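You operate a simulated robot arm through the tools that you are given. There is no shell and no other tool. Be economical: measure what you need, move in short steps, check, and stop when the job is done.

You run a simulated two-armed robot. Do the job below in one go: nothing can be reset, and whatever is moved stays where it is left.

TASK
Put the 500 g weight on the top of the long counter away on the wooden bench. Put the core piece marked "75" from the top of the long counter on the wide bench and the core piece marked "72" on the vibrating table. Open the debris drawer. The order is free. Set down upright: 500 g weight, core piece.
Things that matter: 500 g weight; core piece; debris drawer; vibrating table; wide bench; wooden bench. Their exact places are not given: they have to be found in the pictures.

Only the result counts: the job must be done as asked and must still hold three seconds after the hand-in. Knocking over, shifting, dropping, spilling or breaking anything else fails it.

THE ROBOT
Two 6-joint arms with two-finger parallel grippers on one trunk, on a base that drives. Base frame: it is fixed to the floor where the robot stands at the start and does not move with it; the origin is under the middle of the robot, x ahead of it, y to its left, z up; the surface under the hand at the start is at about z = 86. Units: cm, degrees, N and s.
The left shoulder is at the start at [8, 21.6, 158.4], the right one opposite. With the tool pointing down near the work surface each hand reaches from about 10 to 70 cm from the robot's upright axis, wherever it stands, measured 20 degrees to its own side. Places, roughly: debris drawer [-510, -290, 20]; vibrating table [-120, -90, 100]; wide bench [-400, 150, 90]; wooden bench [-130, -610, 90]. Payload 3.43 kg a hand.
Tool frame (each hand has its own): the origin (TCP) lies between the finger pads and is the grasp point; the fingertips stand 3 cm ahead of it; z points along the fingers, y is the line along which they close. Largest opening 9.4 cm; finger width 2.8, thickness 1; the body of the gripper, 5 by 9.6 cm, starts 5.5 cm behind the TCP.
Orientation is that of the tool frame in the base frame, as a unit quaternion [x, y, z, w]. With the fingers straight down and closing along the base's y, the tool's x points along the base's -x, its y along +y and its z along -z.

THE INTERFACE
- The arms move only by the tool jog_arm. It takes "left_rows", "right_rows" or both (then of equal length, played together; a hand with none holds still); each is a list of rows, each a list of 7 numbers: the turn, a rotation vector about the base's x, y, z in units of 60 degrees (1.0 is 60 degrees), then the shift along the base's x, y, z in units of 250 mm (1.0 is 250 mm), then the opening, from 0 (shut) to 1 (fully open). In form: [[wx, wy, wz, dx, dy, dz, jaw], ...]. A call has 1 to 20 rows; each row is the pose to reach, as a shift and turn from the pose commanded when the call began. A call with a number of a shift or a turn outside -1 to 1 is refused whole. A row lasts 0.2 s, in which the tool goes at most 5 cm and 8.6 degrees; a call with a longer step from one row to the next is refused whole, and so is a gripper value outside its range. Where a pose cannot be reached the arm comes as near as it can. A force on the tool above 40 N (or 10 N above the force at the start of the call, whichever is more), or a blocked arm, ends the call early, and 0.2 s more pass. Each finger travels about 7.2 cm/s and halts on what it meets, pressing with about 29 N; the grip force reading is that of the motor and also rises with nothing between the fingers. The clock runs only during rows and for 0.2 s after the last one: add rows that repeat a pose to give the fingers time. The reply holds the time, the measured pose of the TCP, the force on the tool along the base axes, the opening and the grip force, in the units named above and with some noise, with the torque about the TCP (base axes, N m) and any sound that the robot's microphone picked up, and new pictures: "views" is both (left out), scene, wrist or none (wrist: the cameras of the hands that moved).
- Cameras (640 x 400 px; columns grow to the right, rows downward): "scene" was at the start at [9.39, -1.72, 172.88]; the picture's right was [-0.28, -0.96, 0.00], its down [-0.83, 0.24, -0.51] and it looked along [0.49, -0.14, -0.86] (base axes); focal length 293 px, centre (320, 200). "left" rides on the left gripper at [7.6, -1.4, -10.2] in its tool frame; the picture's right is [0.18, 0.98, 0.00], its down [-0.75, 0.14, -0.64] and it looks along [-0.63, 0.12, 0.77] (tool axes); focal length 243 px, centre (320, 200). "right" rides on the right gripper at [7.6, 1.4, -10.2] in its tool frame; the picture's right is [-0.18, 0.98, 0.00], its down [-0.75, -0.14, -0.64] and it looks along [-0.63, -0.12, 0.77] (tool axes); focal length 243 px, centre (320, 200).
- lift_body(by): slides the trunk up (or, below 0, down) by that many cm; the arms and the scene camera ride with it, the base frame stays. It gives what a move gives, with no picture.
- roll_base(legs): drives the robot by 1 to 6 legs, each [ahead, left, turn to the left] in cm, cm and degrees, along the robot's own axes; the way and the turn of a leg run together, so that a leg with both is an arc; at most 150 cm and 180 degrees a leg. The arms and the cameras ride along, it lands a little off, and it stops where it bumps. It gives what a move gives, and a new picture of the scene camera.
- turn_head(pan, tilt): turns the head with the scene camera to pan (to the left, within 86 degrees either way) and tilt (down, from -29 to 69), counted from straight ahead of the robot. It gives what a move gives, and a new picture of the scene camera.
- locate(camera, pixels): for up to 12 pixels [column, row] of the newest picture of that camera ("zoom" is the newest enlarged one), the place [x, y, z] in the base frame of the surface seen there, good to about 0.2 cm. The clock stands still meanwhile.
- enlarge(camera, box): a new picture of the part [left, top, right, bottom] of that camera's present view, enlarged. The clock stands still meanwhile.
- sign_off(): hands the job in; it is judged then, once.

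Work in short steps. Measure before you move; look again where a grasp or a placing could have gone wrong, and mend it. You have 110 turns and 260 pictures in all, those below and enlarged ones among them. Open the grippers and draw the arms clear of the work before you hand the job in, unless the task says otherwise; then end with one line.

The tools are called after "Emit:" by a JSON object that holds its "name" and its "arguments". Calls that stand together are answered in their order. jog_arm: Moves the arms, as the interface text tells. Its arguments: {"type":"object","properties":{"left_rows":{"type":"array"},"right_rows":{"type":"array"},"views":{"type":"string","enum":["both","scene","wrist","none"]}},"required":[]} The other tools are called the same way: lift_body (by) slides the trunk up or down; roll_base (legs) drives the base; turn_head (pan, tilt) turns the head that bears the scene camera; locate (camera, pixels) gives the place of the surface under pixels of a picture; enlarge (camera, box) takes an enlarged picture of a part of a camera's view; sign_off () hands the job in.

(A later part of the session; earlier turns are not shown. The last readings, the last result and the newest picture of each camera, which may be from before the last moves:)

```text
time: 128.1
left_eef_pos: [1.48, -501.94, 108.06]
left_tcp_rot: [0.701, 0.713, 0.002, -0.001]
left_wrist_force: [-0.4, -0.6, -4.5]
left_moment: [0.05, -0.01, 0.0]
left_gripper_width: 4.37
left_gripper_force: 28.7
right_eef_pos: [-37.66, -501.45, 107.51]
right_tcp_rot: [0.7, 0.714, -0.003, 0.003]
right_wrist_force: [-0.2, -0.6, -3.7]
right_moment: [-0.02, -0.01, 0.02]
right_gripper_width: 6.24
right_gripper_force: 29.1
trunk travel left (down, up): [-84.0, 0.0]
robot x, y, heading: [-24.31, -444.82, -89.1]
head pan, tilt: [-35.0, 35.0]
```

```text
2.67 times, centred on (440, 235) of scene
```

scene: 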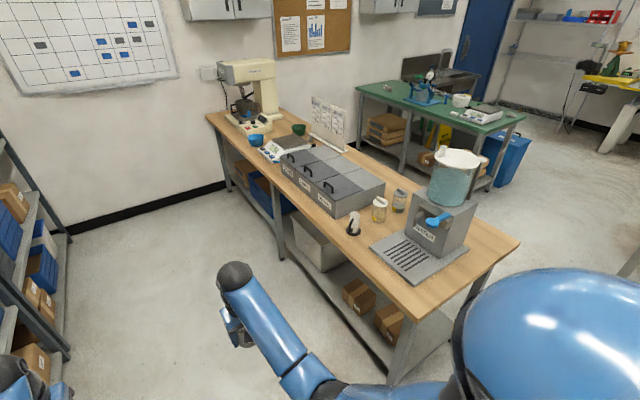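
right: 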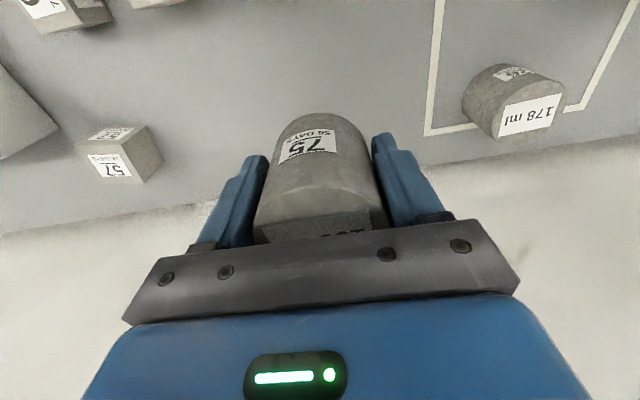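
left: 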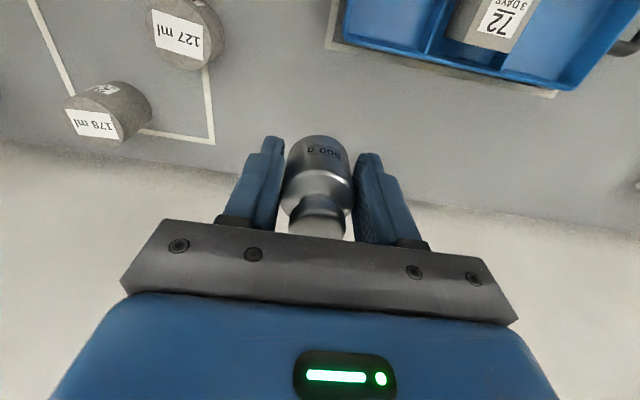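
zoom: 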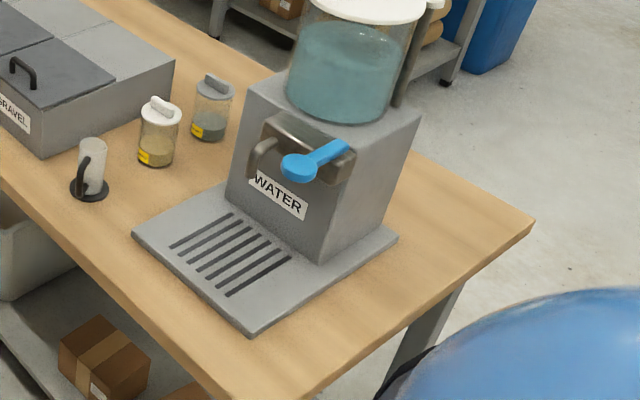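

Drip tray corner is at (−101,−495.6), the bench corner at (−92,−485); the free corner spot (−97.5,−490.5) suits the weight. I turn to face −x and line the left hand up with it, staying short of the bench.

Emit:
{"name": "roll_base", "arguments": {"legs": [[0, 0, -90.9], [0, 25, 0]]}}

Emit:
{"name": "turn_head", "arguments": {"pan": 0, "tilt": 45}}

```text
time: 133.7
left_eef_pos: [-81.21, -495.83, 108.14]
left_tcp_rot: [1.0, 0.009, 0.002, 0.002]
left_wrist_force: [0.3, 0.8, -4.6]
left_moment: [-0.07, -0.04, 0.0]
left_gripper_width: 4.37
left_gripper_force: 29.1
right_eef_pos: [-80.59, -456.66, 107.38]
right_tcp_rot: [1.0, 0.01, -0.004, 0.002]
right_wrist_force: [-0.6, 0.3, -4.3]
right_moment: [-0.06, -0.03, -0.03]
right_gripper_width: 6.22
right_gripper_force: 28.7
trunk travel left (down, up): [-84.0, 0.0]
robot x, y, heading: [-23.99, -470.1, -179.0]
head pan, tilt: [-35.0, 35.0]
```

scene: 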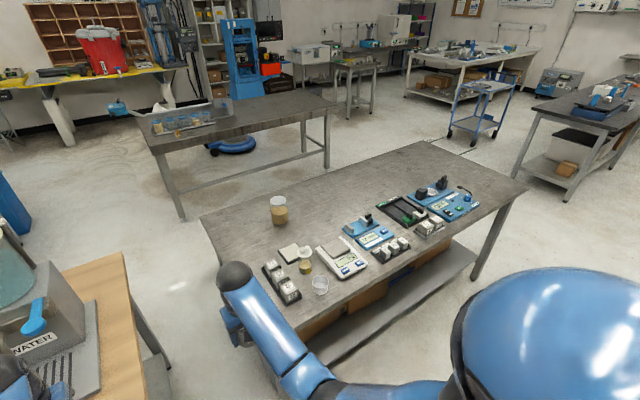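

```text
time: 134.8
left_eef_pos: [-81.18, -496.35, 108.05]
left_tcp_rot: [1.0, 0.009, 0.002, 0.0]
left_wrist_force: [0.8, 0.0, -4.6]
left_moment: [0.03, -0.06, 0.01]
left_gripper_width: 4.4
left_gripper_force: 28.8
right_eef_pos: [-80.51, -457.11, 107.57]
right_tcp_rot: [1.0, 0.01, -0.005, -0.001]
right_wrist_force: [-0.5, 0.3, -4.1]
right_moment: [0.0, -0.01, -0.03]
right_gripper_width: 6.23
right_gripper_force: 29.5
trunk travel left (down, up): [-84.0, 0.0]
robot x, y, heading: [-23.8, -470.28, -178.6]
head pan, tilt: [0.0, 45.0]
```

scene: 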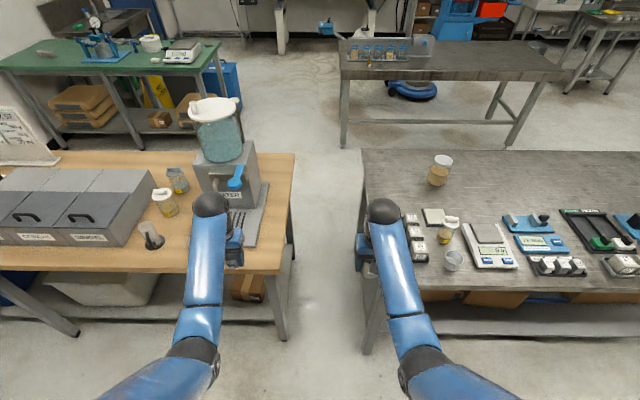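

I check the objects' heights near the right hand's path and the wooden corner.

Emit:
{"name": "locate", "arguments": {"camera": "scene", "pixels": [[363, 152], [370, 265], [412, 218], [420, 255], [450, 222], [440, 160], [290, 160], [281, 265], [240, 245], [262, 205], [265, 255], [258, 240]]}}

Emit:
{"name": "roll_base", "arguments": {"legs": [[16, -5.8, -1.4]]}}

```text
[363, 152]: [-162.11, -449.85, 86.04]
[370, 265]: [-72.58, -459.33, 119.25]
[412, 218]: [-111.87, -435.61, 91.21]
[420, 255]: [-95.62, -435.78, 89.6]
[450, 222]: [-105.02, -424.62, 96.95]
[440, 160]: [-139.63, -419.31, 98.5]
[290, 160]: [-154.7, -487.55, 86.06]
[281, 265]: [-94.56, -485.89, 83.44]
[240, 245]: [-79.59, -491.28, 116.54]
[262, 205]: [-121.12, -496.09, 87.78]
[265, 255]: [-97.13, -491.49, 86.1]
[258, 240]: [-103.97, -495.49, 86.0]
```

```text
time: 136.2
left_eef_pos: [-97.23, -489.8, 108.33]
left_tcp_rot: [1.0, -0.001, 0.0, -0.001]
left_wrist_force: [1.6, -0.7, -4.8]
left_moment: [0.01, 0.0, -0.02]
left_gripper_width: 4.38
left_gripper_force: 29.0
right_eef_pos: [-95.87, -450.53, 107.69]
right_tcp_rot: [1.0, 0.001, -0.005, -0.001]
right_wrist_force: [0.8, -0.1, -3.9]
right_moment: [-0.02, 0.01, 0.01]
right_gripper_width: 6.26
right_gripper_force: 28.6
trunk travel left (down, up): [-84.0, 0.0]
robot x, y, heading: [-40.27, -464.81, 180.1]
head pan, tilt: [0.0, 45.0]
```

scene: 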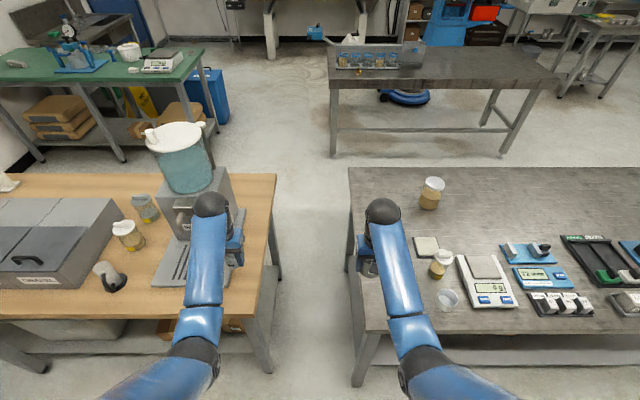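

Left hand stands over the free corner. I lower the weight to just above the surface.

Emit:
{"name": "jog_arm", "arguments": {"left_rows": [[0, 0, 0, 0, -0.028, -0.1, 0], [0, 0, 0, 0, -0.028, -0.25, 0], [0, 0, 0, 0, -0.028, -0.4, 0], [0, 0, 0, 0, -0.028, -0.52, 0], [0, 0, 0, 0, -0.028, -0.62, 0], [0, 0, 0, 0, -0.028, -0.68, 0], [0, 0, 0, 0, -0.028, -0.705, 0], [0, 0, 0, 0, -0.028, -0.705, 0]], "views": "wrist"}}

```text
time: 138.0
left_eef_pos: [-97.58, -490.35, 90.58]
left_tcp_rot: [1.0, -0.001, 0.001, 0.0]
left_wrist_force: [-0.6, 0.0, -4.6]
left_moment: [0.03, -0.01, -0.02]
left_gripper_width: 4.38
left_gripper_force: 28.4
right_eef_pos: [-96.16, -450.41, 107.44]
right_tcp_rot: [1.0, 0.0, -0.005, -0.001]
right_wrist_force: [-0.8, 0.6, -4.1]
right_moment: [-0.01, -0.05, 0.05]
right_gripper_width: 6.25
right_gripper_force: 29.2
trunk travel left (down, up): [-84.0, 0.0]
robot x, y, heading: [-39.75, -464.62, 180.0]
head pan, tilt: [0.0, 45.0]
```

left: 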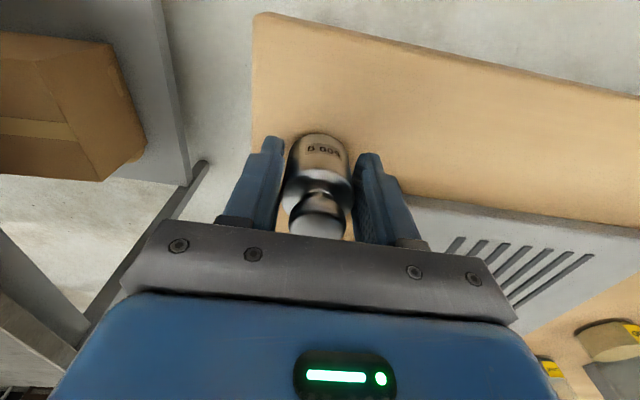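

The tray corner is close behind the left finger's opening path, so I shift 1 cm toward the bench front and then lower gently to contact.

Emit:
{"name": "jog_arm", "arguments": {"left_rows": [[0, 0, 0, 0.04, 0, 0, 0], [0, 0, 0, 0.04, 0, -0.01, 0], [0, 0, 0, 0.04, 0, -0.018, 0], [0, 0, 0, 0.04, 0, -0.024, 0], [0, 0, 0, 0.04, 0, -0.028, 0], [0, 0, 0, 0.04, 0, -0.028, 0]], "views": "none"}}

```text
time: 139.4
left_eef_pos: [-96.62, -490.27, 89.81]
left_tcp_rot: [1.0, 0.0, 0.001, 0.001]
left_wrist_force: [-1.6, 0.0, -1.9]
left_moment: [0.02, -0.09, -0.02]
left_gripper_width: 4.39
left_gripper_force: 29.2
right_eef_pos: [-96.17, -450.58, 107.49]
right_tcp_rot: [1.0, 0.001, -0.004, -0.001]
right_wrist_force: [-0.3, 0.3, -5.3]
right_moment: [0.03, -0.03, 0.0]
right_gripper_width: 6.25
right_gripper_force: 28.9
trunk travel left (down, up): [-84.0, 0.0]
robot x, y, heading: [-39.66, -464.58, 179.9]
head pan, tilt: [0.0, 45.0]
```

Contact just beginning (load fell to −1.9 N). I open and rise, then look.

Emit:
{"name": "jog_arm", "arguments": {"left_rows": [[0, 0, 0, 0, 0, -0.003, 0.2], [0, 0, 0, 0, 0, -0.003, 0.5], [0, 0, 0, 0, 0, -0.003, 0.8], [0, 0, 0, 0, 0, -0.003, 0.8], [0, 0, 0, 0, 0, 0.1, 0.8], [0, 0, 0, 0, 0, 0.25, 0.8], [0, 0, 0, 0, 0, 0.42, 0.8], [0, 0, 0, 0, 0, 0.6, 0.8], [0, 0, 0, 0, 0, 0.65, 0.8]]}}

```text
time: 141.4
left_eef_pos: [-96.42, -490.21, 106.01]
left_tcp_rot: [1.0, -0.001, 0.002, 0.0]
left_wrist_force: [-0.5, -0.2, 0.4]
left_moment: [-0.04, 0.03, -0.01]
left_gripper_width: 7.52
left_gripper_force: 0.0
right_eef_pos: [-96.1, -450.39, 107.46]
right_tcp_rot: [1.0, 0.001, -0.005, 0.0]
right_wrist_force: [0.3, 0.3, -4.2]
right_moment: [0.04, -0.01, 0.0]
right_gripper_width: 6.24
right_gripper_force: 29.3
trunk travel left (down, up): [-84.0, 0.0]
robot x, y, heading: [-40.11, -464.49, 180.1]
head pan, tilt: [0.0, 45.0]
```

scene: 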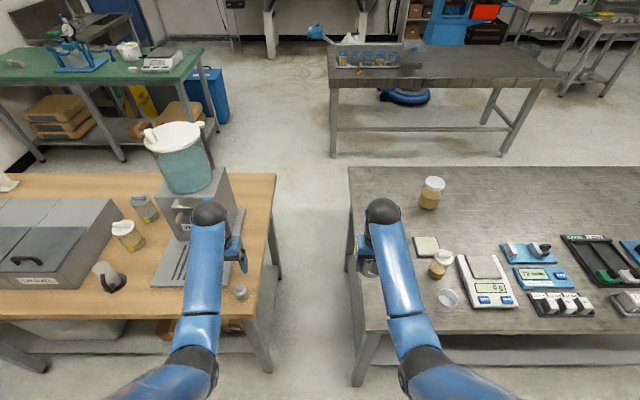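
left: 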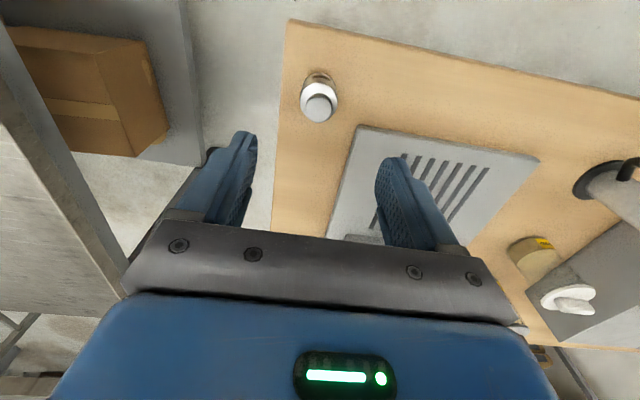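

The weight stands upright on the wooden bench corner. I map the room toward the west for the next leg.

Emit:
{"name": "turn_head", "arguments": {"pan": -25, "tilt": 15}}

```text
time: 142.4
left_eef_pos: [-96.43, -490.23, 106.03]
left_tcp_rot: [1.0, -0.001, 0.002, 0.0]
left_wrist_force: [0.2, 0.1, 0.4]
left_moment: [0.0, -0.03, 0.02]
left_gripper_width: 7.51
left_gripper_force: 0.1
right_eef_pos: [-96.01, -450.42, 107.47]
right_tcp_rot: [1.0, 0.001, -0.004, -0.001]
right_wrist_force: [0.2, 0.0, -4.3]
right_moment: [-0.03, -0.02, 0.0]
right_gripper_width: 6.24
right_gripper_force: 28.8
trunk travel left (down, up): [-84.0, 0.0]
robot x, y, heading: [-40.3, -464.92, 180.1]
head pan, tilt: [-25.0, 15.0]
```

scene: 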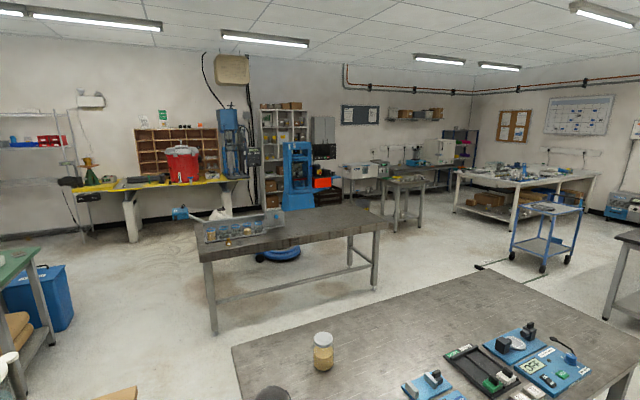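

Emit:
{"name": "locate", "arguments": {"camera": "scene", "pixels": [[214, 334], [374, 290], [205, 262], [388, 226], [300, 215], [300, 180], [397, 230], [457, 210], [600, 180], [542, 270], [480, 268], [135, 240]]}}

Emit:
{"name": "enlarge", "arguments": {"camera": "scene", "box": [210, 100, 450, 250]}}

Emit:
{"name": "enlarge", "arguments": {"camera": "scene", "box": [430, 130, 630, 255]}}

```text
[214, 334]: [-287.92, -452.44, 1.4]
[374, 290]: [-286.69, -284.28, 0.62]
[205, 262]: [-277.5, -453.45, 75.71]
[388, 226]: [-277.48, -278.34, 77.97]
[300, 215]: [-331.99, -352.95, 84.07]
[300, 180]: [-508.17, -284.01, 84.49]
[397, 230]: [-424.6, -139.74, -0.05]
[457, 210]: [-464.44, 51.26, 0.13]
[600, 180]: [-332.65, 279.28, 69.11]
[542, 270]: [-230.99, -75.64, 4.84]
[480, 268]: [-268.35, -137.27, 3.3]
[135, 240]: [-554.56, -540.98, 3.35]
```

```text
2.67 times, centred on (330, 175) of scene
```

zoom: 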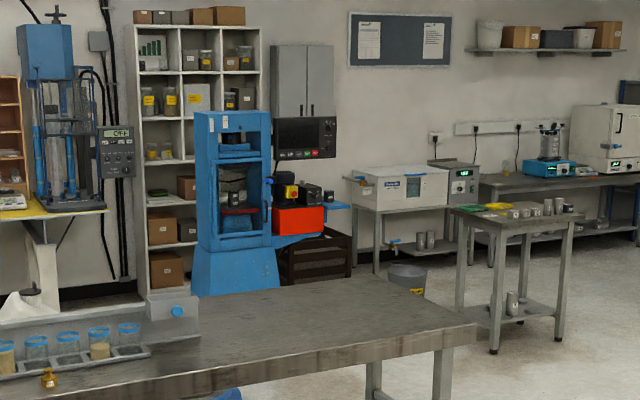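

```text
3.20 times, centred on (530, 192) of scene
```

zoom: 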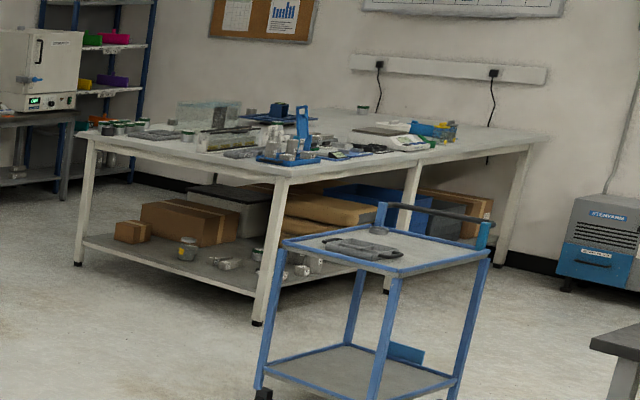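

The blue compression machine at (−508,−284) likely holds the debris drawer. I back off, go up the aisle sideways to y≈−205, then west between the benches.

Emit:
{"name": "roll_base", "arguments": {"legs": [[-25, 0, 0], [0, -130, 0], [0, -130, 0], [140, 0, 0]]}}

Emit:
{"name": "turn_head", "arguments": {"pan": 0, "tilt": 20}}

```text
time: 163.0
left_eef_pos: [-205.53, -224.75, 106.04]
left_tcp_rot: [1.0, -0.01, 0.001, 0.0]
left_wrist_force: [0.8, -0.1, -0.2]
left_moment: [0.02, 0.0, -0.02]
left_gripper_width: 7.51
left_gripper_force: 0.0
right_eef_pos: [-204.34, -184.84, 107.61]
right_tcp_rot: [1.0, -0.008, -0.004, -0.001]
right_wrist_force: [0.6, 0.1, -4.4]
right_moment: [-0.01, 0.03, 0.0]
right_gripper_width: 6.21
right_gripper_force: 29.2
trunk travel left (down, up): [-84.0, 0.0]
robot x, y, heading: [-148.19, -199.93, 178.9]
head pan, tilt: [-25.0, 15.0]
```

scene: 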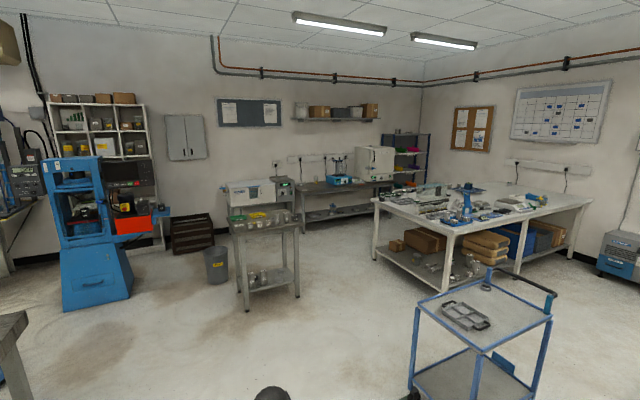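

```text
time: 163.9
left_eef_pos: [-205.54, -224.74, 105.9]
left_tcp_rot: [1.0, -0.01, 0.003, 0.0]
left_wrist_force: [0.1, 1.0, -0.1]
left_moment: [0.01, 0.0, 0.0]
left_gripper_width: 7.5
left_gripper_force: 0.0
right_eef_pos: [-204.54, -184.84, 107.57]
right_tcp_rot: [1.0, -0.007, -0.004, -0.001]
right_wrist_force: [-0.8, -0.7, -3.9]
right_moment: [-0.03, -0.05, -0.02]
right_gripper_width: 6.19
right_gripper_force: 29.1
trunk travel left (down, up): [-84.0, 0.0]
robot x, y, heading: [-148.32, -200.12, 178.9]
head pan, tilt: [0.0, 20.0]
```

scene: 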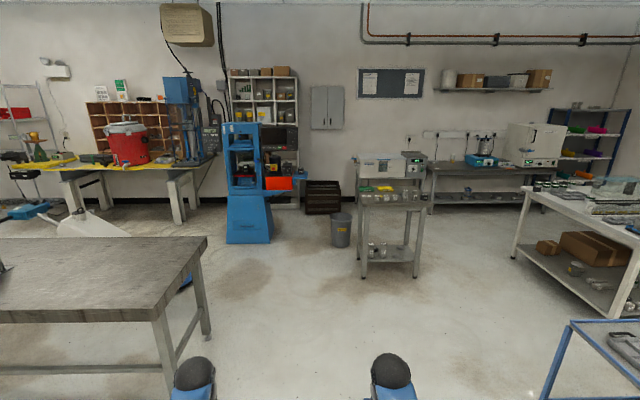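

The machine's blue base shows a handle; I enlarge and measure it.

Emit:
{"name": "enlarge", "arguments": {"camera": "scene", "box": [200, 150, 328, 250]}}

Emit:
{"name": "locate", "arguments": {"camera": "scene", "pixels": [[252, 210], [235, 220], [228, 242], [270, 238], [229, 196], [266, 194], [341, 245], [165, 395], [208, 240], [362, 278], [285, 185], [250, 228]]}}

```text
4.00 times, centred on (264, 200) of scene
```

zoom: 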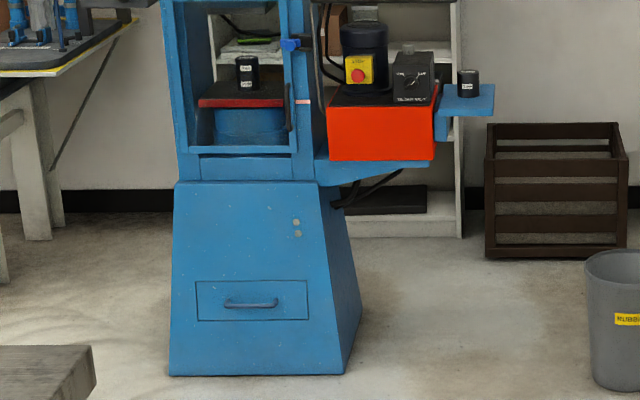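

```text
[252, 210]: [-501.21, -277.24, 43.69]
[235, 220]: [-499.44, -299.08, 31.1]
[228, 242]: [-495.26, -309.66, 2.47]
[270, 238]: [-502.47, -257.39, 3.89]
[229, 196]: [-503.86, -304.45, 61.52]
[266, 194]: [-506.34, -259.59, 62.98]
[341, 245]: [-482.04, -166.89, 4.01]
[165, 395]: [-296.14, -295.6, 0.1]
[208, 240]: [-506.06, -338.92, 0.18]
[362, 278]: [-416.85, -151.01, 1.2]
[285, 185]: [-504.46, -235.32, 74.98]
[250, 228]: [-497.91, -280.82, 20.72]
```

The drawer with its handle is at about (−497,−281,z 23). First I'll deliver the core; I look at the wide bench.

Emit:
{"name": "turn_head", "arguments": {"pan": -45, "tilt": 18}}

```text
time: 165.0
left_eef_pos: [-205.55, -224.68, 105.93]
left_tcp_rot: [1.0, -0.009, 0.002, -0.001]
left_wrist_force: [0.0, -0.9, 0.0]
left_moment: [0.0, 0.02, -0.01]
left_gripper_width: 7.52
left_gripper_force: 0.1
right_eef_pos: [-204.33, -184.79, 107.5]
right_tcp_rot: [1.0, -0.007, -0.004, -0.001]
right_wrist_force: [-0.1, -1.0, -4.5]
right_moment: [-0.01, 0.02, 0.03]
right_gripper_width: 6.21
right_gripper_force: 28.5
trunk travel left (down, up): [-84.0, 0.0]
robot x, y, heading: [-148.68, -200.51, 178.9]
head pan, tilt: [-45.0, 18.0]
```

scene: 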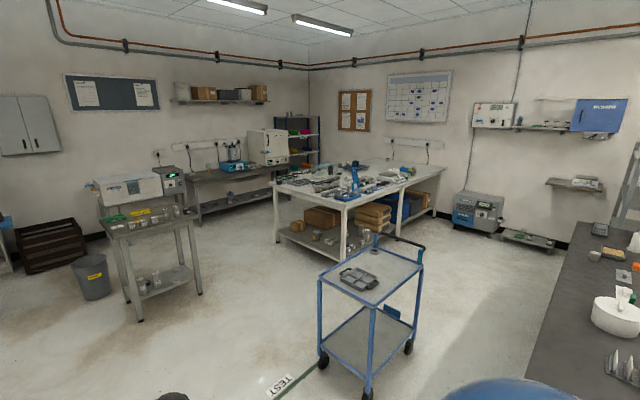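

Emit:
{"name": "locate", "arguments": {"camera": "scene", "pixels": [[270, 183], [345, 205], [445, 168], [375, 160], [425, 180], [342, 258], [432, 218], [318, 365], [424, 255], [375, 375], [270, 390], [140, 320]]}}

Emit:
{"name": "enlarge", "arguments": {"camera": "scene", "box": [260, 140, 460, 265]}}

```text
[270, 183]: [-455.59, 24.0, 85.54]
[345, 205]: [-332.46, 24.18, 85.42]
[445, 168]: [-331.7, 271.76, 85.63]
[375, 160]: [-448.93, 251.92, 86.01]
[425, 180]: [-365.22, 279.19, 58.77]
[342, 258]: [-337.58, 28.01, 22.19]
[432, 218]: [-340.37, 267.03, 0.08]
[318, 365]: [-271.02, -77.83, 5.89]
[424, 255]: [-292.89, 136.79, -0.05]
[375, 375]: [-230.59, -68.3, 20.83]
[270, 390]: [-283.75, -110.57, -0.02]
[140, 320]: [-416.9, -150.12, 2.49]
```

```text
3.20 times, centred on (360, 202) of scene
```

zoom: 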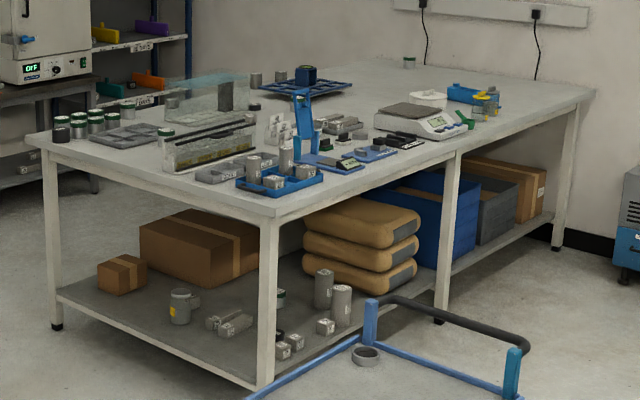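

The wide bench spans x −456…−332, y 24…272, top z≈86. I drive west to x≈−345, then turn north and approach its near end (y=24).

Emit:
{"name": "roll_base", "arguments": {"legs": [[100, 0, 0], [97, 0, 0], [0, 0, -88.9]]}}

Emit:
{"name": "turn_head", "arguments": {"pan": 0, "tilt": 28}}

```text
time: 178.6
left_eef_pos: [-364.75, -133.25, 106.04]
left_tcp_rot: [-0.682, 0.732, -0.001, -0.002]
left_wrist_force: [1.1, 0.3, -1.3]
left_moment: [-0.01, 0.05, -0.01]
left_gripper_width: 7.51
left_gripper_force: 0.1
right_eef_pos: [-324.92, -136.5, 107.53]
right_tcp_rot: [-0.682, 0.732, 0.002, 0.004]
right_wrist_force: [0.2, -0.1, -5.1]
right_moment: [-0.01, 0.02, 0.0]
right_gripper_width: 6.22
right_gripper_force: 28.8
trunk travel left (down, up): [-84.0, 0.0]
robot x, y, heading: [-343.04, -191.71, 85.9]
head pan, tilt: [-45.0, 18.0]
```

scene: 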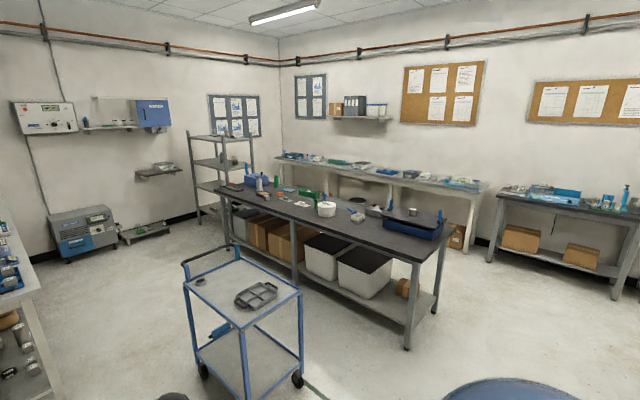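

```text
time: 179.7
left_eef_pos: [-364.64, -133.25, 105.94]
left_tcp_rot: [-0.682, 0.732, -0.001, -0.001]
left_wrist_force: [-0.2, 0.0, -0.7]
left_moment: [0.01, -0.04, 0.02]
left_gripper_width: 7.53
left_gripper_force: 0.0
right_eef_pos: [-324.89, -136.36, 107.48]
right_tcp_rot: [-0.682, 0.731, 0.002, 0.004]
right_wrist_force: [-0.4, -1.0, -5.0]
right_moment: [-0.01, 0.0, 0.02]
right_gripper_width: 6.2
right_gripper_force: 29.6
trunk travel left (down, up): [-84.0, 0.0]
robot x, y, heading: [-343.39, -191.66, 85.8]
head pan, tilt: [0.0, 28.0]
```

scene: 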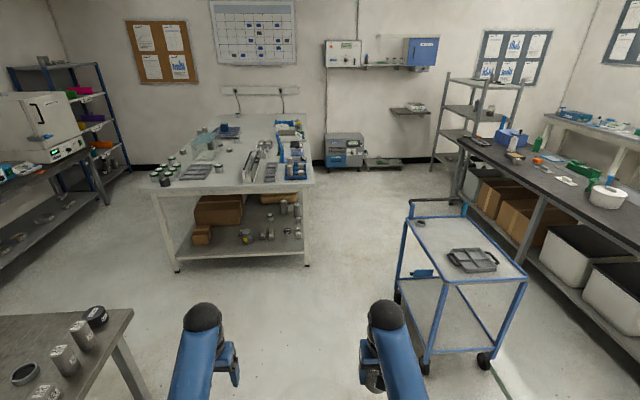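

The near end of the wide bench looks free around (230,183). I measure that area and the stool corner at (133,310).

Emit:
{"name": "locate", "arguments": {"camera": "scene", "pixels": [[133, 310], [25, 318], [230, 183], [215, 187], [250, 184], [285, 180], [220, 172], [195, 176], [152, 190], [314, 184], [270, 183], [298, 170]]}}

Emit:
{"name": "enlarge", "arguments": {"camera": "scene", "box": [140, 110, 332, 230]}}

```text
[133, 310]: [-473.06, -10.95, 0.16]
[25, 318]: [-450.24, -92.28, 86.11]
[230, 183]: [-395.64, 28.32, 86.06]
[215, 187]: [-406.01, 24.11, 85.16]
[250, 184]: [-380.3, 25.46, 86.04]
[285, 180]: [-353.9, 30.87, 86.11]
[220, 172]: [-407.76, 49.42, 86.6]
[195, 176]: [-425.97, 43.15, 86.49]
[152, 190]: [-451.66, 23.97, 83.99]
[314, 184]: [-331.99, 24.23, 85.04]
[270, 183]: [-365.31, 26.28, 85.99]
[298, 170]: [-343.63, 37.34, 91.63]
```

```text
3.33 times, centred on (236, 170) of scene
```

zoom: 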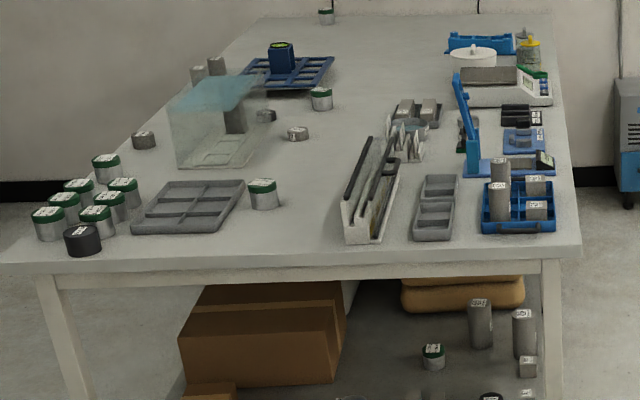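

Free spot ≈ (−395,34) between the green can (−408,49) and the rack (x≈−386). I drive to just before the bench.

Emit:
{"name": "roll_base", "arguments": {"legs": [[0, 0, 4.2], [138, 0, 0], [0, 66, 0]]}}

Emit:
{"name": "turn_head", "arguments": {"pan": 0, "tilt": 45}}

```text
time: 190.2
left_eef_pos: [-433.71, -0.29, 106.06]
left_tcp_rot: [-0.698, 0.716, 0.0, -0.002]
left_wrist_force: [1.1, 0.4, 0.0]
left_moment: [0.04, 0.0, 0.02]
left_gripper_width: 7.51
left_gripper_force: 0.2
right_eef_pos: [-393.9, -1.55, 107.42]
right_tcp_rot: [-0.7, 0.715, 0.003, 0.003]
right_wrist_force: [-0.2, 0.4, -4.5]
right_moment: [-0.03, 0.05, -0.02]
right_gripper_width: 6.18
right_gripper_force: 29.1
trunk travel left (down, up): [-84.0, 0.0]
robot x, y, heading: [-409.56, -57.54, 88.5]
head pan, tilt: [0.0, 28.0]
```

scene: 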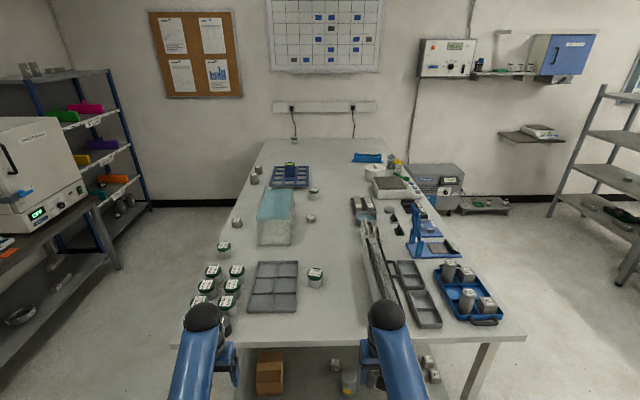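

```text
time: 190.9
left_eef_pos: [-433.89, -0.3, 105.84]
left_tcp_rot: [-0.699, 0.715, -0.001, -0.002]
left_wrist_force: [-0.2, 0.6, -0.5]
left_moment: [0.0, -0.01, -0.03]
left_gripper_width: 7.54
left_gripper_force: 0.0
right_eef_pos: [-393.97, -1.55, 107.53]
right_tcp_rot: [-0.699, 0.715, 0.002, 0.004]
right_wrist_force: [-0.5, 0.6, -5.1]
right_moment: [-0.02, 0.02, -0.01]
right_gripper_width: 6.18
right_gripper_force: 29.0
trunk travel left (down, up): [-84.0, 0.0]
robot x, y, heading: [-409.7, -57.53, 88.6]
head pan, tilt: [0.0, 45.0]
```

scene: 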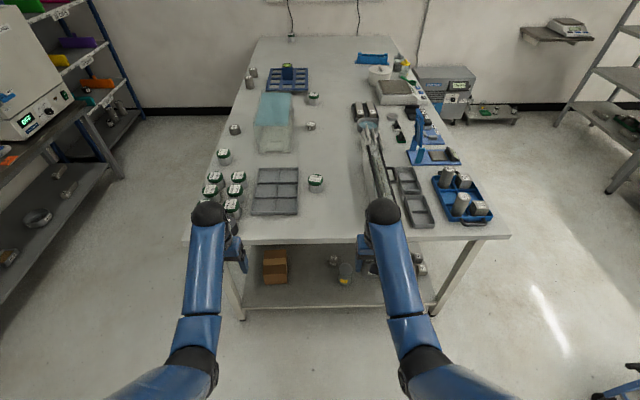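

Emit:
{"name": "locate", "arguments": {"camera": "scene", "pixels": [[316, 183], [340, 215], [330, 225], [300, 205], [365, 195], [340, 240], [380, 195], [325, 190], [350, 160], [204, 190]]}}

```text
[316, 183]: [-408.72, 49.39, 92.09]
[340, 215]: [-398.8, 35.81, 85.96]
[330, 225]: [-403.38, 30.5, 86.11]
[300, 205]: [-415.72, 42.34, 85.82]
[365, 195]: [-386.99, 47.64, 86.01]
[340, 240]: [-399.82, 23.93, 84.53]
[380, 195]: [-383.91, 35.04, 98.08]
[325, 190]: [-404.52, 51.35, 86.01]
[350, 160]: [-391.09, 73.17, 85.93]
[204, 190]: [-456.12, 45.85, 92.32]
```

Target (−397,34). I advance 35.5 cm with a small left shift and turn.

Emit:
{"name": "roll_base", "arguments": {"legs": [[35.3, 1, 1.4]]}}

Emit:
{"name": "jog_arm", "arguments": {"right_rows": [[0, 0, 0, 0, 0, 0, 0]], "views": "wrist"}}

```text
time: 193.2
left_eef_pos: [-435.96, 33.62, 106.19]
left_tcp_rot: [0.708, -0.706, 0.0, 0.0]
left_wrist_force: [-1.0, -0.1, 0.1]
left_moment: [0.0, -0.03, 0.03]
left_gripper_width: 7.53
left_gripper_force: 0.0
right_eef_pos: [-396.22, 33.29, 107.68]
right_tcp_rot: [0.709, -0.705, -0.003, -0.004]
right_wrist_force: [-0.6, -0.7, -4.3]
right_moment: [0.02, -0.01, -0.01]
right_gripper_width: 6.22
right_gripper_force: 28.9
trunk travel left (down, up): [-84.0, 0.0]
robot x, y, heading: [-410.6, -22.96, 90.3]
head pan, tilt: [0.0, 45.0]
```

scene: 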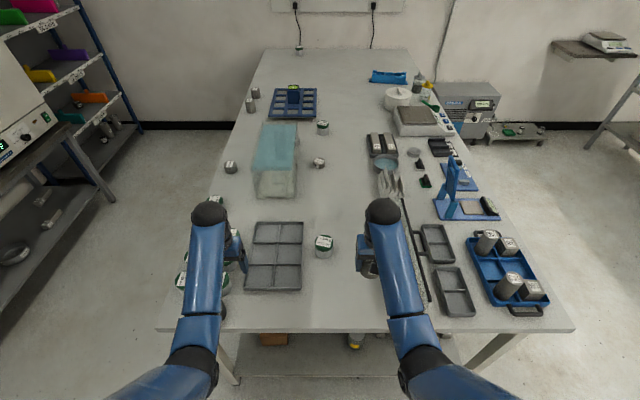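

```text
time: 193.6
left_eef_pos: [-436.08, 33.83, 105.92]
left_tcp_rot: [0.708, -0.706, 0.001, 0.001]
left_wrist_force: [0.0, 0.4, 0.4]
left_moment: [-0.02, 0.01, -0.02]
left_gripper_width: 7.5
left_gripper_force: 0.0
right_eef_pos: [-396.21, 33.63, 107.47]
right_tcp_rot: [0.709, -0.705, -0.002, -0.003]
right_wrist_force: [-0.6, -0.1, -3.8]
right_moment: [0.0, 0.0, -0.04]
right_gripper_width: 6.16
right_gripper_force: 29.0
trunk travel left (down, up): [-84.0, 0.0]
robot x, y, heading: [-410.32, -22.94, 90.0]
head pan, tilt: [0.0, 45.0]
```

right: 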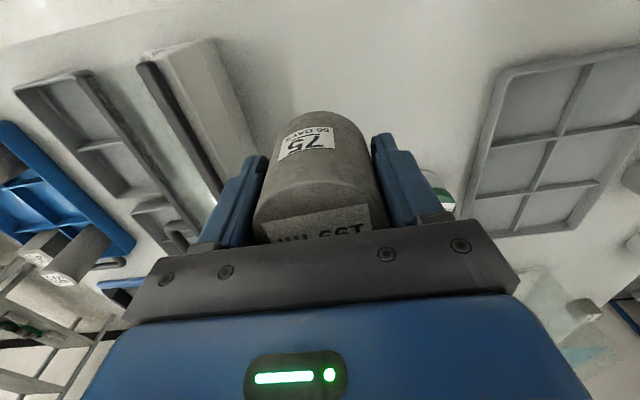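

In the wrist view the rack (240,130) is near the left finger; I locate rack and tray edges to centre between them.

Emit:
{"name": "locate", "arguments": {"camera": "right", "pixels": [[252, 140], [232, 70], [245, 160], [498, 80], [475, 200], [450, 190], [330, 90], [180, 150]]}}

```text
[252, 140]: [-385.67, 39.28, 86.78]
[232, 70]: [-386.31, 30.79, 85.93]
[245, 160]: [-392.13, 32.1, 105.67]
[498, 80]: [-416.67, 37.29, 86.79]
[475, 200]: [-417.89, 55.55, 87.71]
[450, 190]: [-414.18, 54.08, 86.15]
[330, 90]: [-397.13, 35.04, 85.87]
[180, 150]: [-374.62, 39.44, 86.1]
```

Rack edge −386, tray edge −416.7; centre ≈ −400.5. I shift there and lower.

Emit:
{"name": "jog_arm", "arguments": {"right_rows": [[0, 0, 0, -0.1, 0, 0, 0], [0, 0, 0, -0.17, 0, -0.1, 0], [0, 0, 0, -0.17, 0, -0.25, 0], [0, 0, 0, -0.17, 0, -0.4, 0], [0, 0, 0, -0.17, 0, -0.52, 0], [0, 0, 0, -0.17, 0, -0.62, 0], [0, 0, 0, -0.17, 0, -0.67, 0], [0, 0, 0, -0.17, 0, -0.69, 0], [0, 0, 0, -0.17, 0, -0.69, 0]], "views": "wrist"}}

```text
time: 195.6
left_eef_pos: [-436.04, 33.84, 105.93]
left_tcp_rot: [0.708, -0.706, 0.001, 0.002]
left_wrist_force: [0.3, -0.7, 0.3]
left_moment: [-0.04, 0.01, -0.02]
left_gripper_width: 7.53
left_gripper_force: 0.1
right_eef_pos: [-400.55, 33.33, 90.38]
right_tcp_rot: [0.709, -0.705, -0.003, -0.004]
right_wrist_force: [-0.4, 0.1, -4.9]
right_moment: [0.02, -0.02, 0.0]
right_gripper_width: 6.22
right_gripper_force: 29.1
trunk travel left (down, up): [-84.0, 0.0]
robot x, y, heading: [-410.21, -22.69, 90.2]
head pan, tilt: [0.0, 45.0]
```

right: 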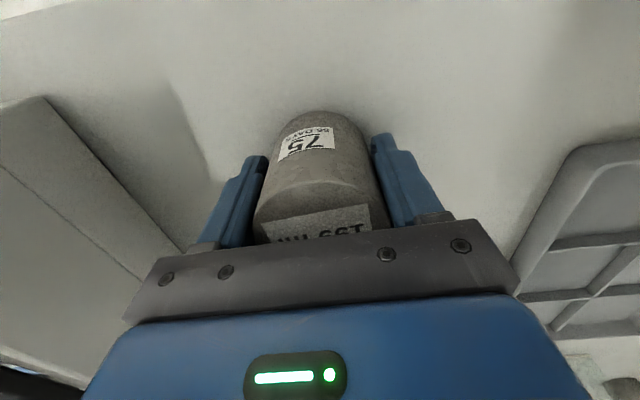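

Lower gently to contact.

Emit:
{"name": "jog_arm", "arguments": {"right_rows": [[0, 0, 0, 0, 0, -0.008, 0], [0, 0, 0, 0, 0, -0.015, 0], [0, 0, 0, 0, 0, -0.02, 0], [0, 0, 0, 0, 0, -0.024, 0], [0, 0, 0, 0, 0, -0.024, 0]], "views": "none"}}

```text
time: 196.8
left_eef_pos: [-436.04, 33.72, 105.99]
left_tcp_rot: [0.708, -0.706, 0.0, 0.001]
left_wrist_force: [-0.2, -0.2, 0.0]
left_moment: [0.02, -0.01, 0.0]
left_gripper_width: 7.5
left_gripper_force: 0.0
right_eef_pos: [-400.5, 33.48, 89.87]
right_tcp_rot: [0.709, -0.705, -0.004, -0.004]
right_wrist_force: [-0.1, 2.0, 14.0]
right_moment: [-0.45, 0.01, 0.03]
right_gripper_width: 6.2
right_gripper_force: 28.7
trunk travel left (down, up): [-84.0, 0.0]
robot x, y, heading: [-410.19, -23.06, 90.3]
head pan, tilt: [0.0, 45.0]
```

Contact (14 N). I ease up slightly, open and rise.

Emit:
{"name": "jog_arm", "arguments": {"right_rows": [[0, 0, 0, 0, 0, 0.005, 0], [0, 0, 0, 0, 0, 0.005, 0.4], [0, 0, 0, 0, 0, 0.005, 0.75], [0, 0, 0, 0, 0, 0.005, 1], [0, 0, 0, 0, 0, 0.005, 1], [0, 0, 0, 0, 0, 0.1, 1], [0, 0, 0, 0, 0, 0.25, 1], [0, 0, 0, 0, 0, 0.42, 1], [0, 0, 0, 0, 0, 0.6, 1], [0, 0, 0, 0, 0, 0.66, 1]]}}

```text
time: 199.0
left_eef_pos: [-436.09, 33.71, 105.97]
left_tcp_rot: [-0.707, 0.707, -0.001, -0.001]
left_wrist_force: [0.3, -0.8, -0.3]
left_moment: [-0.03, -0.04, 0.02]
left_gripper_width: 7.52
left_gripper_force: 0.0
right_eef_pos: [-400.35, 33.5, 106.32]
right_tcp_rot: [0.709, -0.705, -0.003, -0.004]
right_wrist_force: [-0.4, -0.3, -0.6]
right_moment: [0.0, -0.01, 0.02]
right_gripper_width: 9.4
right_gripper_force: 0.0
trunk travel left (down, up): [-84.0, 0.0]
robot x, y, heading: [-410.21, -22.75, 90.3]
head pan, tilt: [0.0, 45.0]
```

scene: 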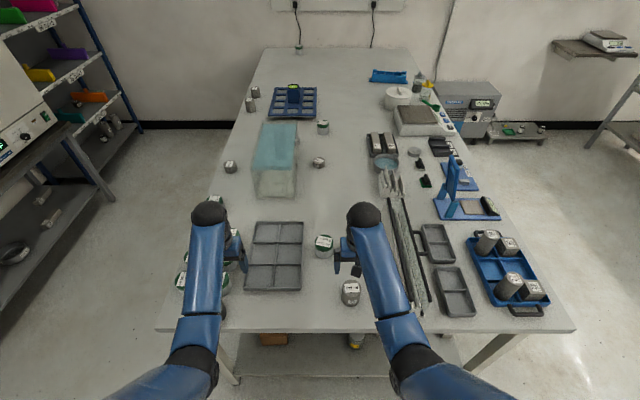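
right: 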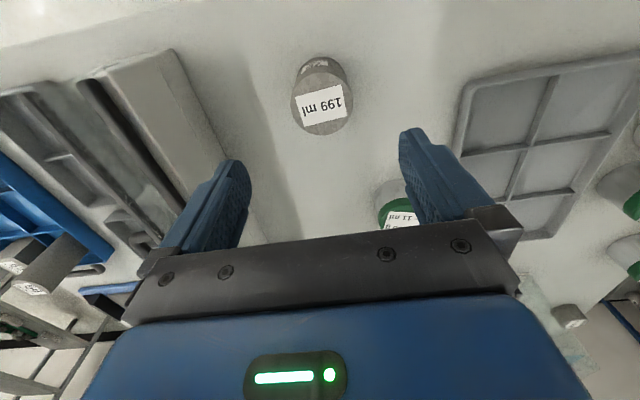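

Core "75" stands upright and clear. Now I back out and go to the machine with the debris drawer.

Emit:
{"name": "roll_base", "arguments": {"legs": [[-30, 0, 0], [0, -67, 0], [-140, 0, 0], [0, 0, 89.7], [50, 20, 0]]}}

Emit:
{"name": "turn_head", "arguments": {"pan": 25, "tilt": 40}}

```text
time: 217.6
left_eef_pos: [-454.46, -237.35, 106.09]
left_tcp_rot: [1.0, -0.013, 0.0, 0.001]
left_wrist_force: [0.3, 0.0, 0.1]
left_moment: [0.0, 0.03, 0.01]
left_gripper_width: 7.52
left_gripper_force: 0.2
right_eef_pos: [-453.13, -201.78, 106.25]
right_tcp_rot: [1.0, -0.012, -0.005, -0.001]
right_wrist_force: [0.4, 1.1, 0.2]
right_moment: [0.0, -0.01, 0.03]
right_gripper_width: 9.38
right_gripper_force: 0.1
trunk travel left (down, up): [-84.0, 0.0]
robot x, y, heading: [-397.32, -213.27, 178.6]
head pan, tilt: [0.0, 45.0]
```

scene: 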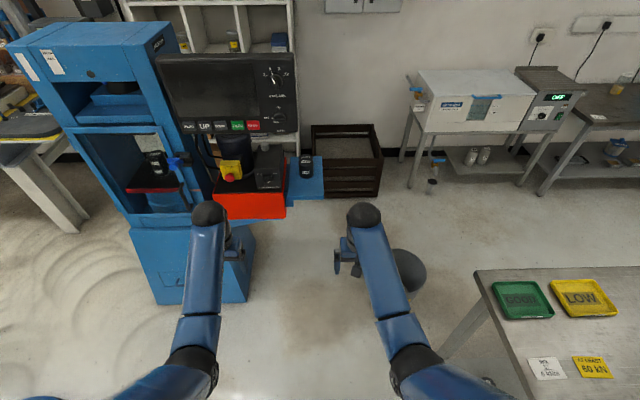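

```text
time: 218.5
left_eef_pos: [-454.63, -237.41, 105.93]
left_tcp_rot: [1.0, -0.013, 0.002, 0.0]
left_wrist_force: [1.1, -0.5, -0.7]
left_moment: [-0.01, 0.04, -0.02]
left_gripper_width: 7.51
left_gripper_force: 0.0
right_eef_pos: [-453.25, -201.85, 106.16]
right_tcp_rot: [1.0, -0.013, -0.004, -0.002]
right_wrist_force: [0.4, 0.8, 0.7]
right_moment: [-0.02, 0.0, -0.01]
right_gripper_width: 9.41
right_gripper_force: 0.0
trunk travel left (down, up): [-84.0, 0.0]
robot x, y, heading: [-397.5, -213.35, 178.5]
head pan, tilt: [25.0, 40.0]
```

scene: 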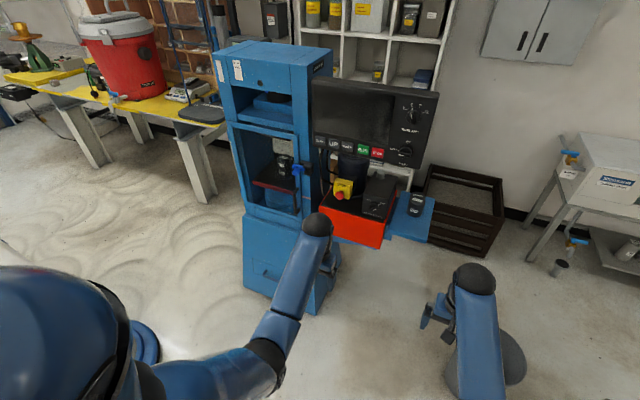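

I locate the drawer front, handle and the blue floor vacuum at (145,340).

Emit:
{"name": "locate", "arguments": {"camera": "scene", "pixels": [[145, 340], [155, 350], [140, 322], [268, 272], [252, 255], [290, 250], [245, 285], [310, 310], [320, 240], [270, 290]]}}

Emit:
{"name": "enlarge", "arguments": {"camera": "scene", "box": [230, 205, 342, 325]}}

```text
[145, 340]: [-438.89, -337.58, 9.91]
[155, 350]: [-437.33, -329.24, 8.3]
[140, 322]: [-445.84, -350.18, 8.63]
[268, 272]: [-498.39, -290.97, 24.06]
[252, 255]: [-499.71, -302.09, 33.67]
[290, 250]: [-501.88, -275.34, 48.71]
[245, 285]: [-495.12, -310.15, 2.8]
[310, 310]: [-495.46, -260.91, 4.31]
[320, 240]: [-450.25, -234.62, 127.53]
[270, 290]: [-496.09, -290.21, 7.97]
```

```text
3.33 times, centred on (286, 265) of scene
```

zoom: 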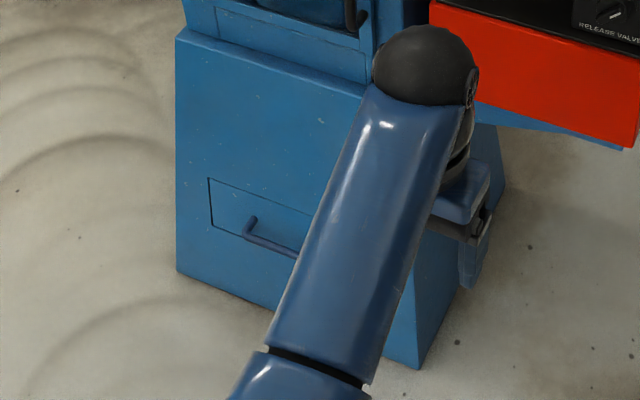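

Front face is at x≈−495…−498 facing +x; the horizontal handle bar sits near (−494,−283,24). I move left to line the left hand up, then turn the tool horizontal in free space (fingers toward −x, closing vertically).

Emit:
{"name": "roll_base", "arguments": {"legs": [[0, 44, 1.5]]}}

Emit:
{"name": "jog_arm", "arguments": {"left_rows": [[0.08, 0.08, 0.08, 0, 0, 0, 0.8], [0.16, 0.16, 0.16, 0, 0, 0, 0.8], [0.24, 0.24, 0.24, 0, 0, 0, 0.8], [0.32, 0.32, 0.32, 0, 0, 0, 0.8], [0.4, 0.4, 0.4, 0, 0, 0, 0.8], [0.48, 0.48, 0.48, 0, 0, 0, 0.8], [0.5774, 0.5774, 0.5774, 0, 0, 0, 0.8], [0.5774, 0.5774, 0.5774, 0, 0, 0, 0.8]], "views": "scene"}}

```text
time: 221.2
left_eef_pos: [-455.25, -282.35, 106.19]
left_tcp_rot: [1.0, -0.007, 0.001, 0.001]
left_wrist_force: [0.3, 0.4, 0.2]
left_moment: [0.0, -0.01, -0.01]
left_gripper_width: 7.51
left_gripper_force: 0.1
right_eef_pos: [-454.35, -246.74, 106.29]
right_tcp_rot: [1.0, -0.007, -0.005, 0.0]
right_wrist_force: [-0.4, 0.0, 0.0]
right_moment: [0.0, 0.0, 0.0]
right_gripper_width: 9.39
right_gripper_force: 0.1
trunk travel left (down, up): [-84.0, 0.0]
robot x, y, heading: [-398.02, -257.77, 178.9]
head pan, tilt: [25.0, 40.0]
```

scene: 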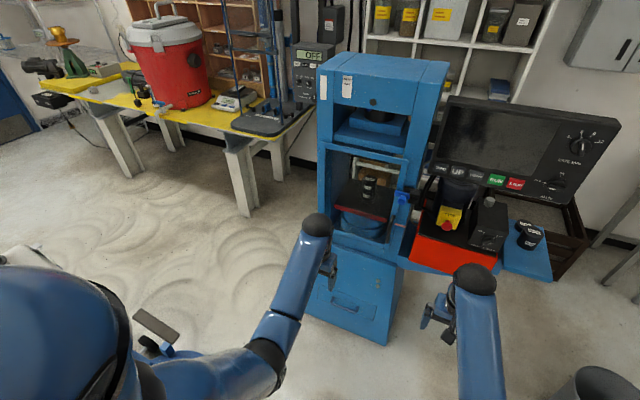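

```text
refused: row 7 steps farther than a row can; nothing moved
```

Handle bar visible at (345,305). I retry with smaller rotation steps, checking the vacuum's black handle at (155,325) and the bar.

Emit:
{"name": "locate", "arguments": {"camera": "scene", "pixels": [[155, 325], [345, 305], [333, 300], [358, 308], [330, 308], [347, 312]]}}

Emit:
{"name": "jog_arm", "arguments": {"left_rows": [[0.072, 0.072, 0.072, 0, 0, 0, 0.8], [0.144, 0.144, 0.144, 0, 0, 0, 0.8], [0.216, 0.216, 0.216, 0, 0, 0, 0.8], [0.288, 0.288, 0.288, 0, 0, 0, 0.8], [0.36, 0.36, 0.36, 0, 0, 0, 0.8], [0.432, 0.432, 0.432, 0, 0, 0, 0.8], [0.505, 0.505, 0.505, 0, 0, 0, 0.8], [0.5774, 0.5774, 0.5774, 0, 0, 0, 0.8], [0.5774, 0.5774, 0.5774, 0, 0, 0, 0.8]], "views": "scene"}}

```text
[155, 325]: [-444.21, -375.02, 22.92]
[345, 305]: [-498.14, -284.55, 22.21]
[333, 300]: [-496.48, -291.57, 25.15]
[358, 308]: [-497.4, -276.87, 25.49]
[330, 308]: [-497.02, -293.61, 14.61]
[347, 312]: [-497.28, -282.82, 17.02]
```

```text
time: 223.2
left_eef_pos: [-455.22, -282.6, 106.22]
left_tcp_rot: [0.868, 0.282, -0.29, -0.287]
left_wrist_force: [-0.4, 0.3, -0.3]
left_moment: [0.02, 0.01, 0.04]
left_gripper_width: 7.52
left_gripper_force: 0.0
right_eef_pos: [-454.32, -246.83, 106.21]
right_tcp_rot: [1.0, -0.007, -0.004, -0.001]
right_wrist_force: [0.8, 0.0, 0.0]
right_moment: [-0.03, 0.0, 0.03]
right_gripper_width: 9.39
right_gripper_force: 0.1
trunk travel left (down, up): [-84.0, 0.0]
robot x, y, heading: [-398.75, -258.0, 179.2]
head pan, tilt: [25.0, 40.0]
```

scene: 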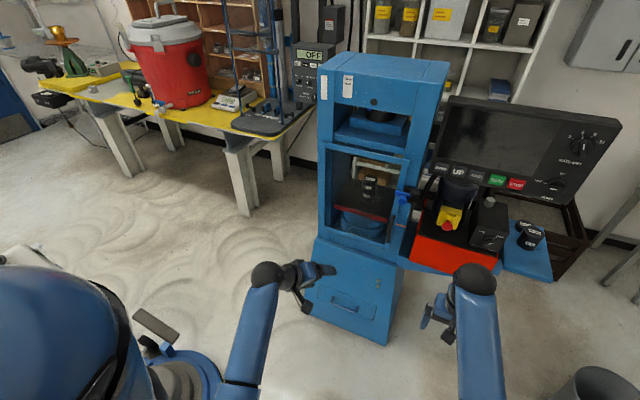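

First half done. Now the second 60°.

Emit:
{"name": "jog_arm", "arguments": {"left_rows": [[0.072, 0.072, 0.072, 0, 0, 0, 0.6], [0.144, 0.144, 0.144, 0, 0, 0, 0.6], [0.216, 0.216, 0.216, 0, 0, 0, 0.6], [0.288, 0.288, 0.288, 0, 0, 0, 0.6], [0.36, 0.36, 0.36, 0, 0, 0, 0.6], [0.432, 0.432, 0.432, 0, 0, 0, 0.6], [0.505, 0.505, 0.505, 0, 0, 0, 0.6], [0.5774, 0.5774, 0.5774, 0, 0, 0, 0.6], [0.5774, 0.5774, 0.5774, 0, 0, 0, 0.6]]}}

```text
time: 225.2
left_eef_pos: [-455.15, -282.32, 106.06]
left_tcp_rot: [0.518, 0.49, -0.499, -0.492]
left_wrist_force: [-0.1, -0.6, -0.1]
left_moment: [0.01, 0.03, -0.01]
left_gripper_width: 5.64
left_gripper_force: 0.0
right_eef_pos: [-454.34, -246.89, 106.33]
right_tcp_rot: [1.0, -0.006, -0.005, -0.001]
right_wrist_force: [0.6, -0.4, -0.2]
right_moment: [-0.02, 0.0, 0.01]
right_gripper_width: 9.41
right_gripper_force: 0.1
trunk travel left (down, up): [-84.0, 0.0]
robot x, y, heading: [-397.86, -257.88, 179.3]
head pan, tilt: [25.0, 40.0]
```

scene: 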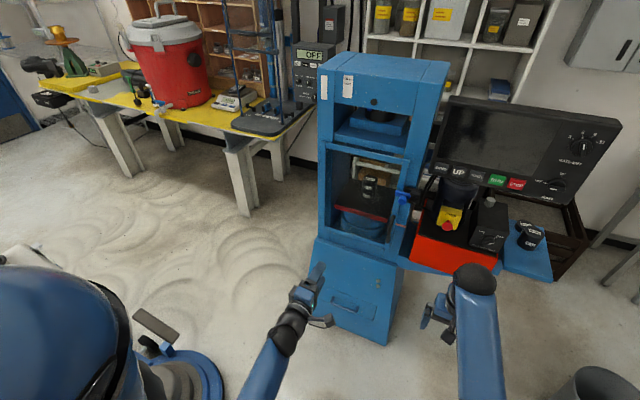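
left: 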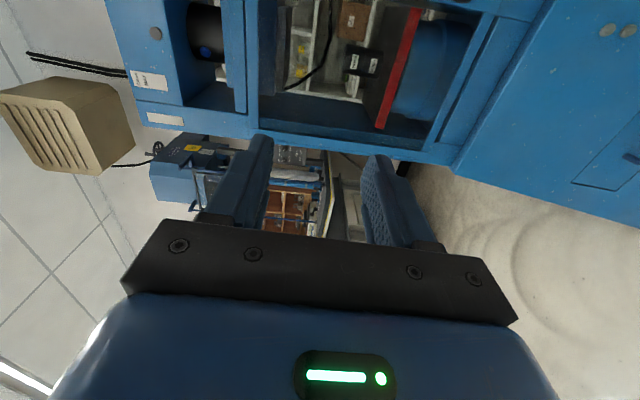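

The tool is horizontal with vertical closing. I lower the trunk in two stages, watching the forces.

Emit:
{"name": "lift_body", "arguments": {"by": -50}}

Emit:
{"name": "turn_head", "arguments": {"pan": 15, "tilt": 50}}

```text
refused: -50 is not a number from -40 to 40
```

```text
time: 225.9
left_eef_pos: [-455.25, -282.43, 106.05]
left_tcp_rot: [0.517, 0.489, -0.499, -0.493]
left_wrist_force: [-0.5, 0.6, -0.8]
left_moment: [0.02, -0.02, -0.01]
left_gripper_width: 5.62
left_gripper_force: 0.0
right_eef_pos: [-454.32, -246.94, 106.24]
right_tcp_rot: [1.0, -0.006, -0.004, -0.001]
right_wrist_force: [0.2, -0.1, -0.2]
right_moment: [0.01, -0.02, 0.0]
right_gripper_width: 9.39
right_gripper_force: 0.0
trunk travel left (down, up): [-84.0, 0.0]
robot x, y, heading: [-398.16, -257.77, 179.1]
head pan, tilt: [15.0, 50.0]
```

scene: 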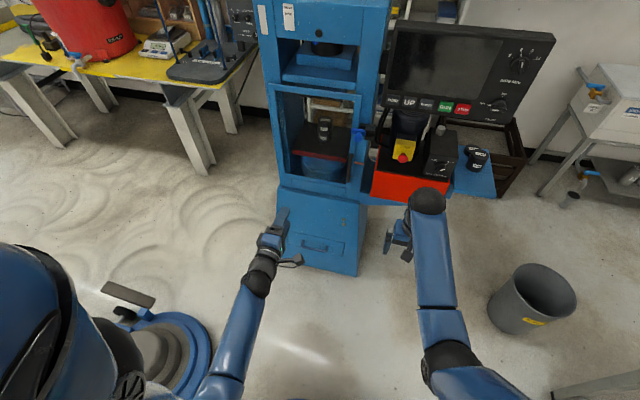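

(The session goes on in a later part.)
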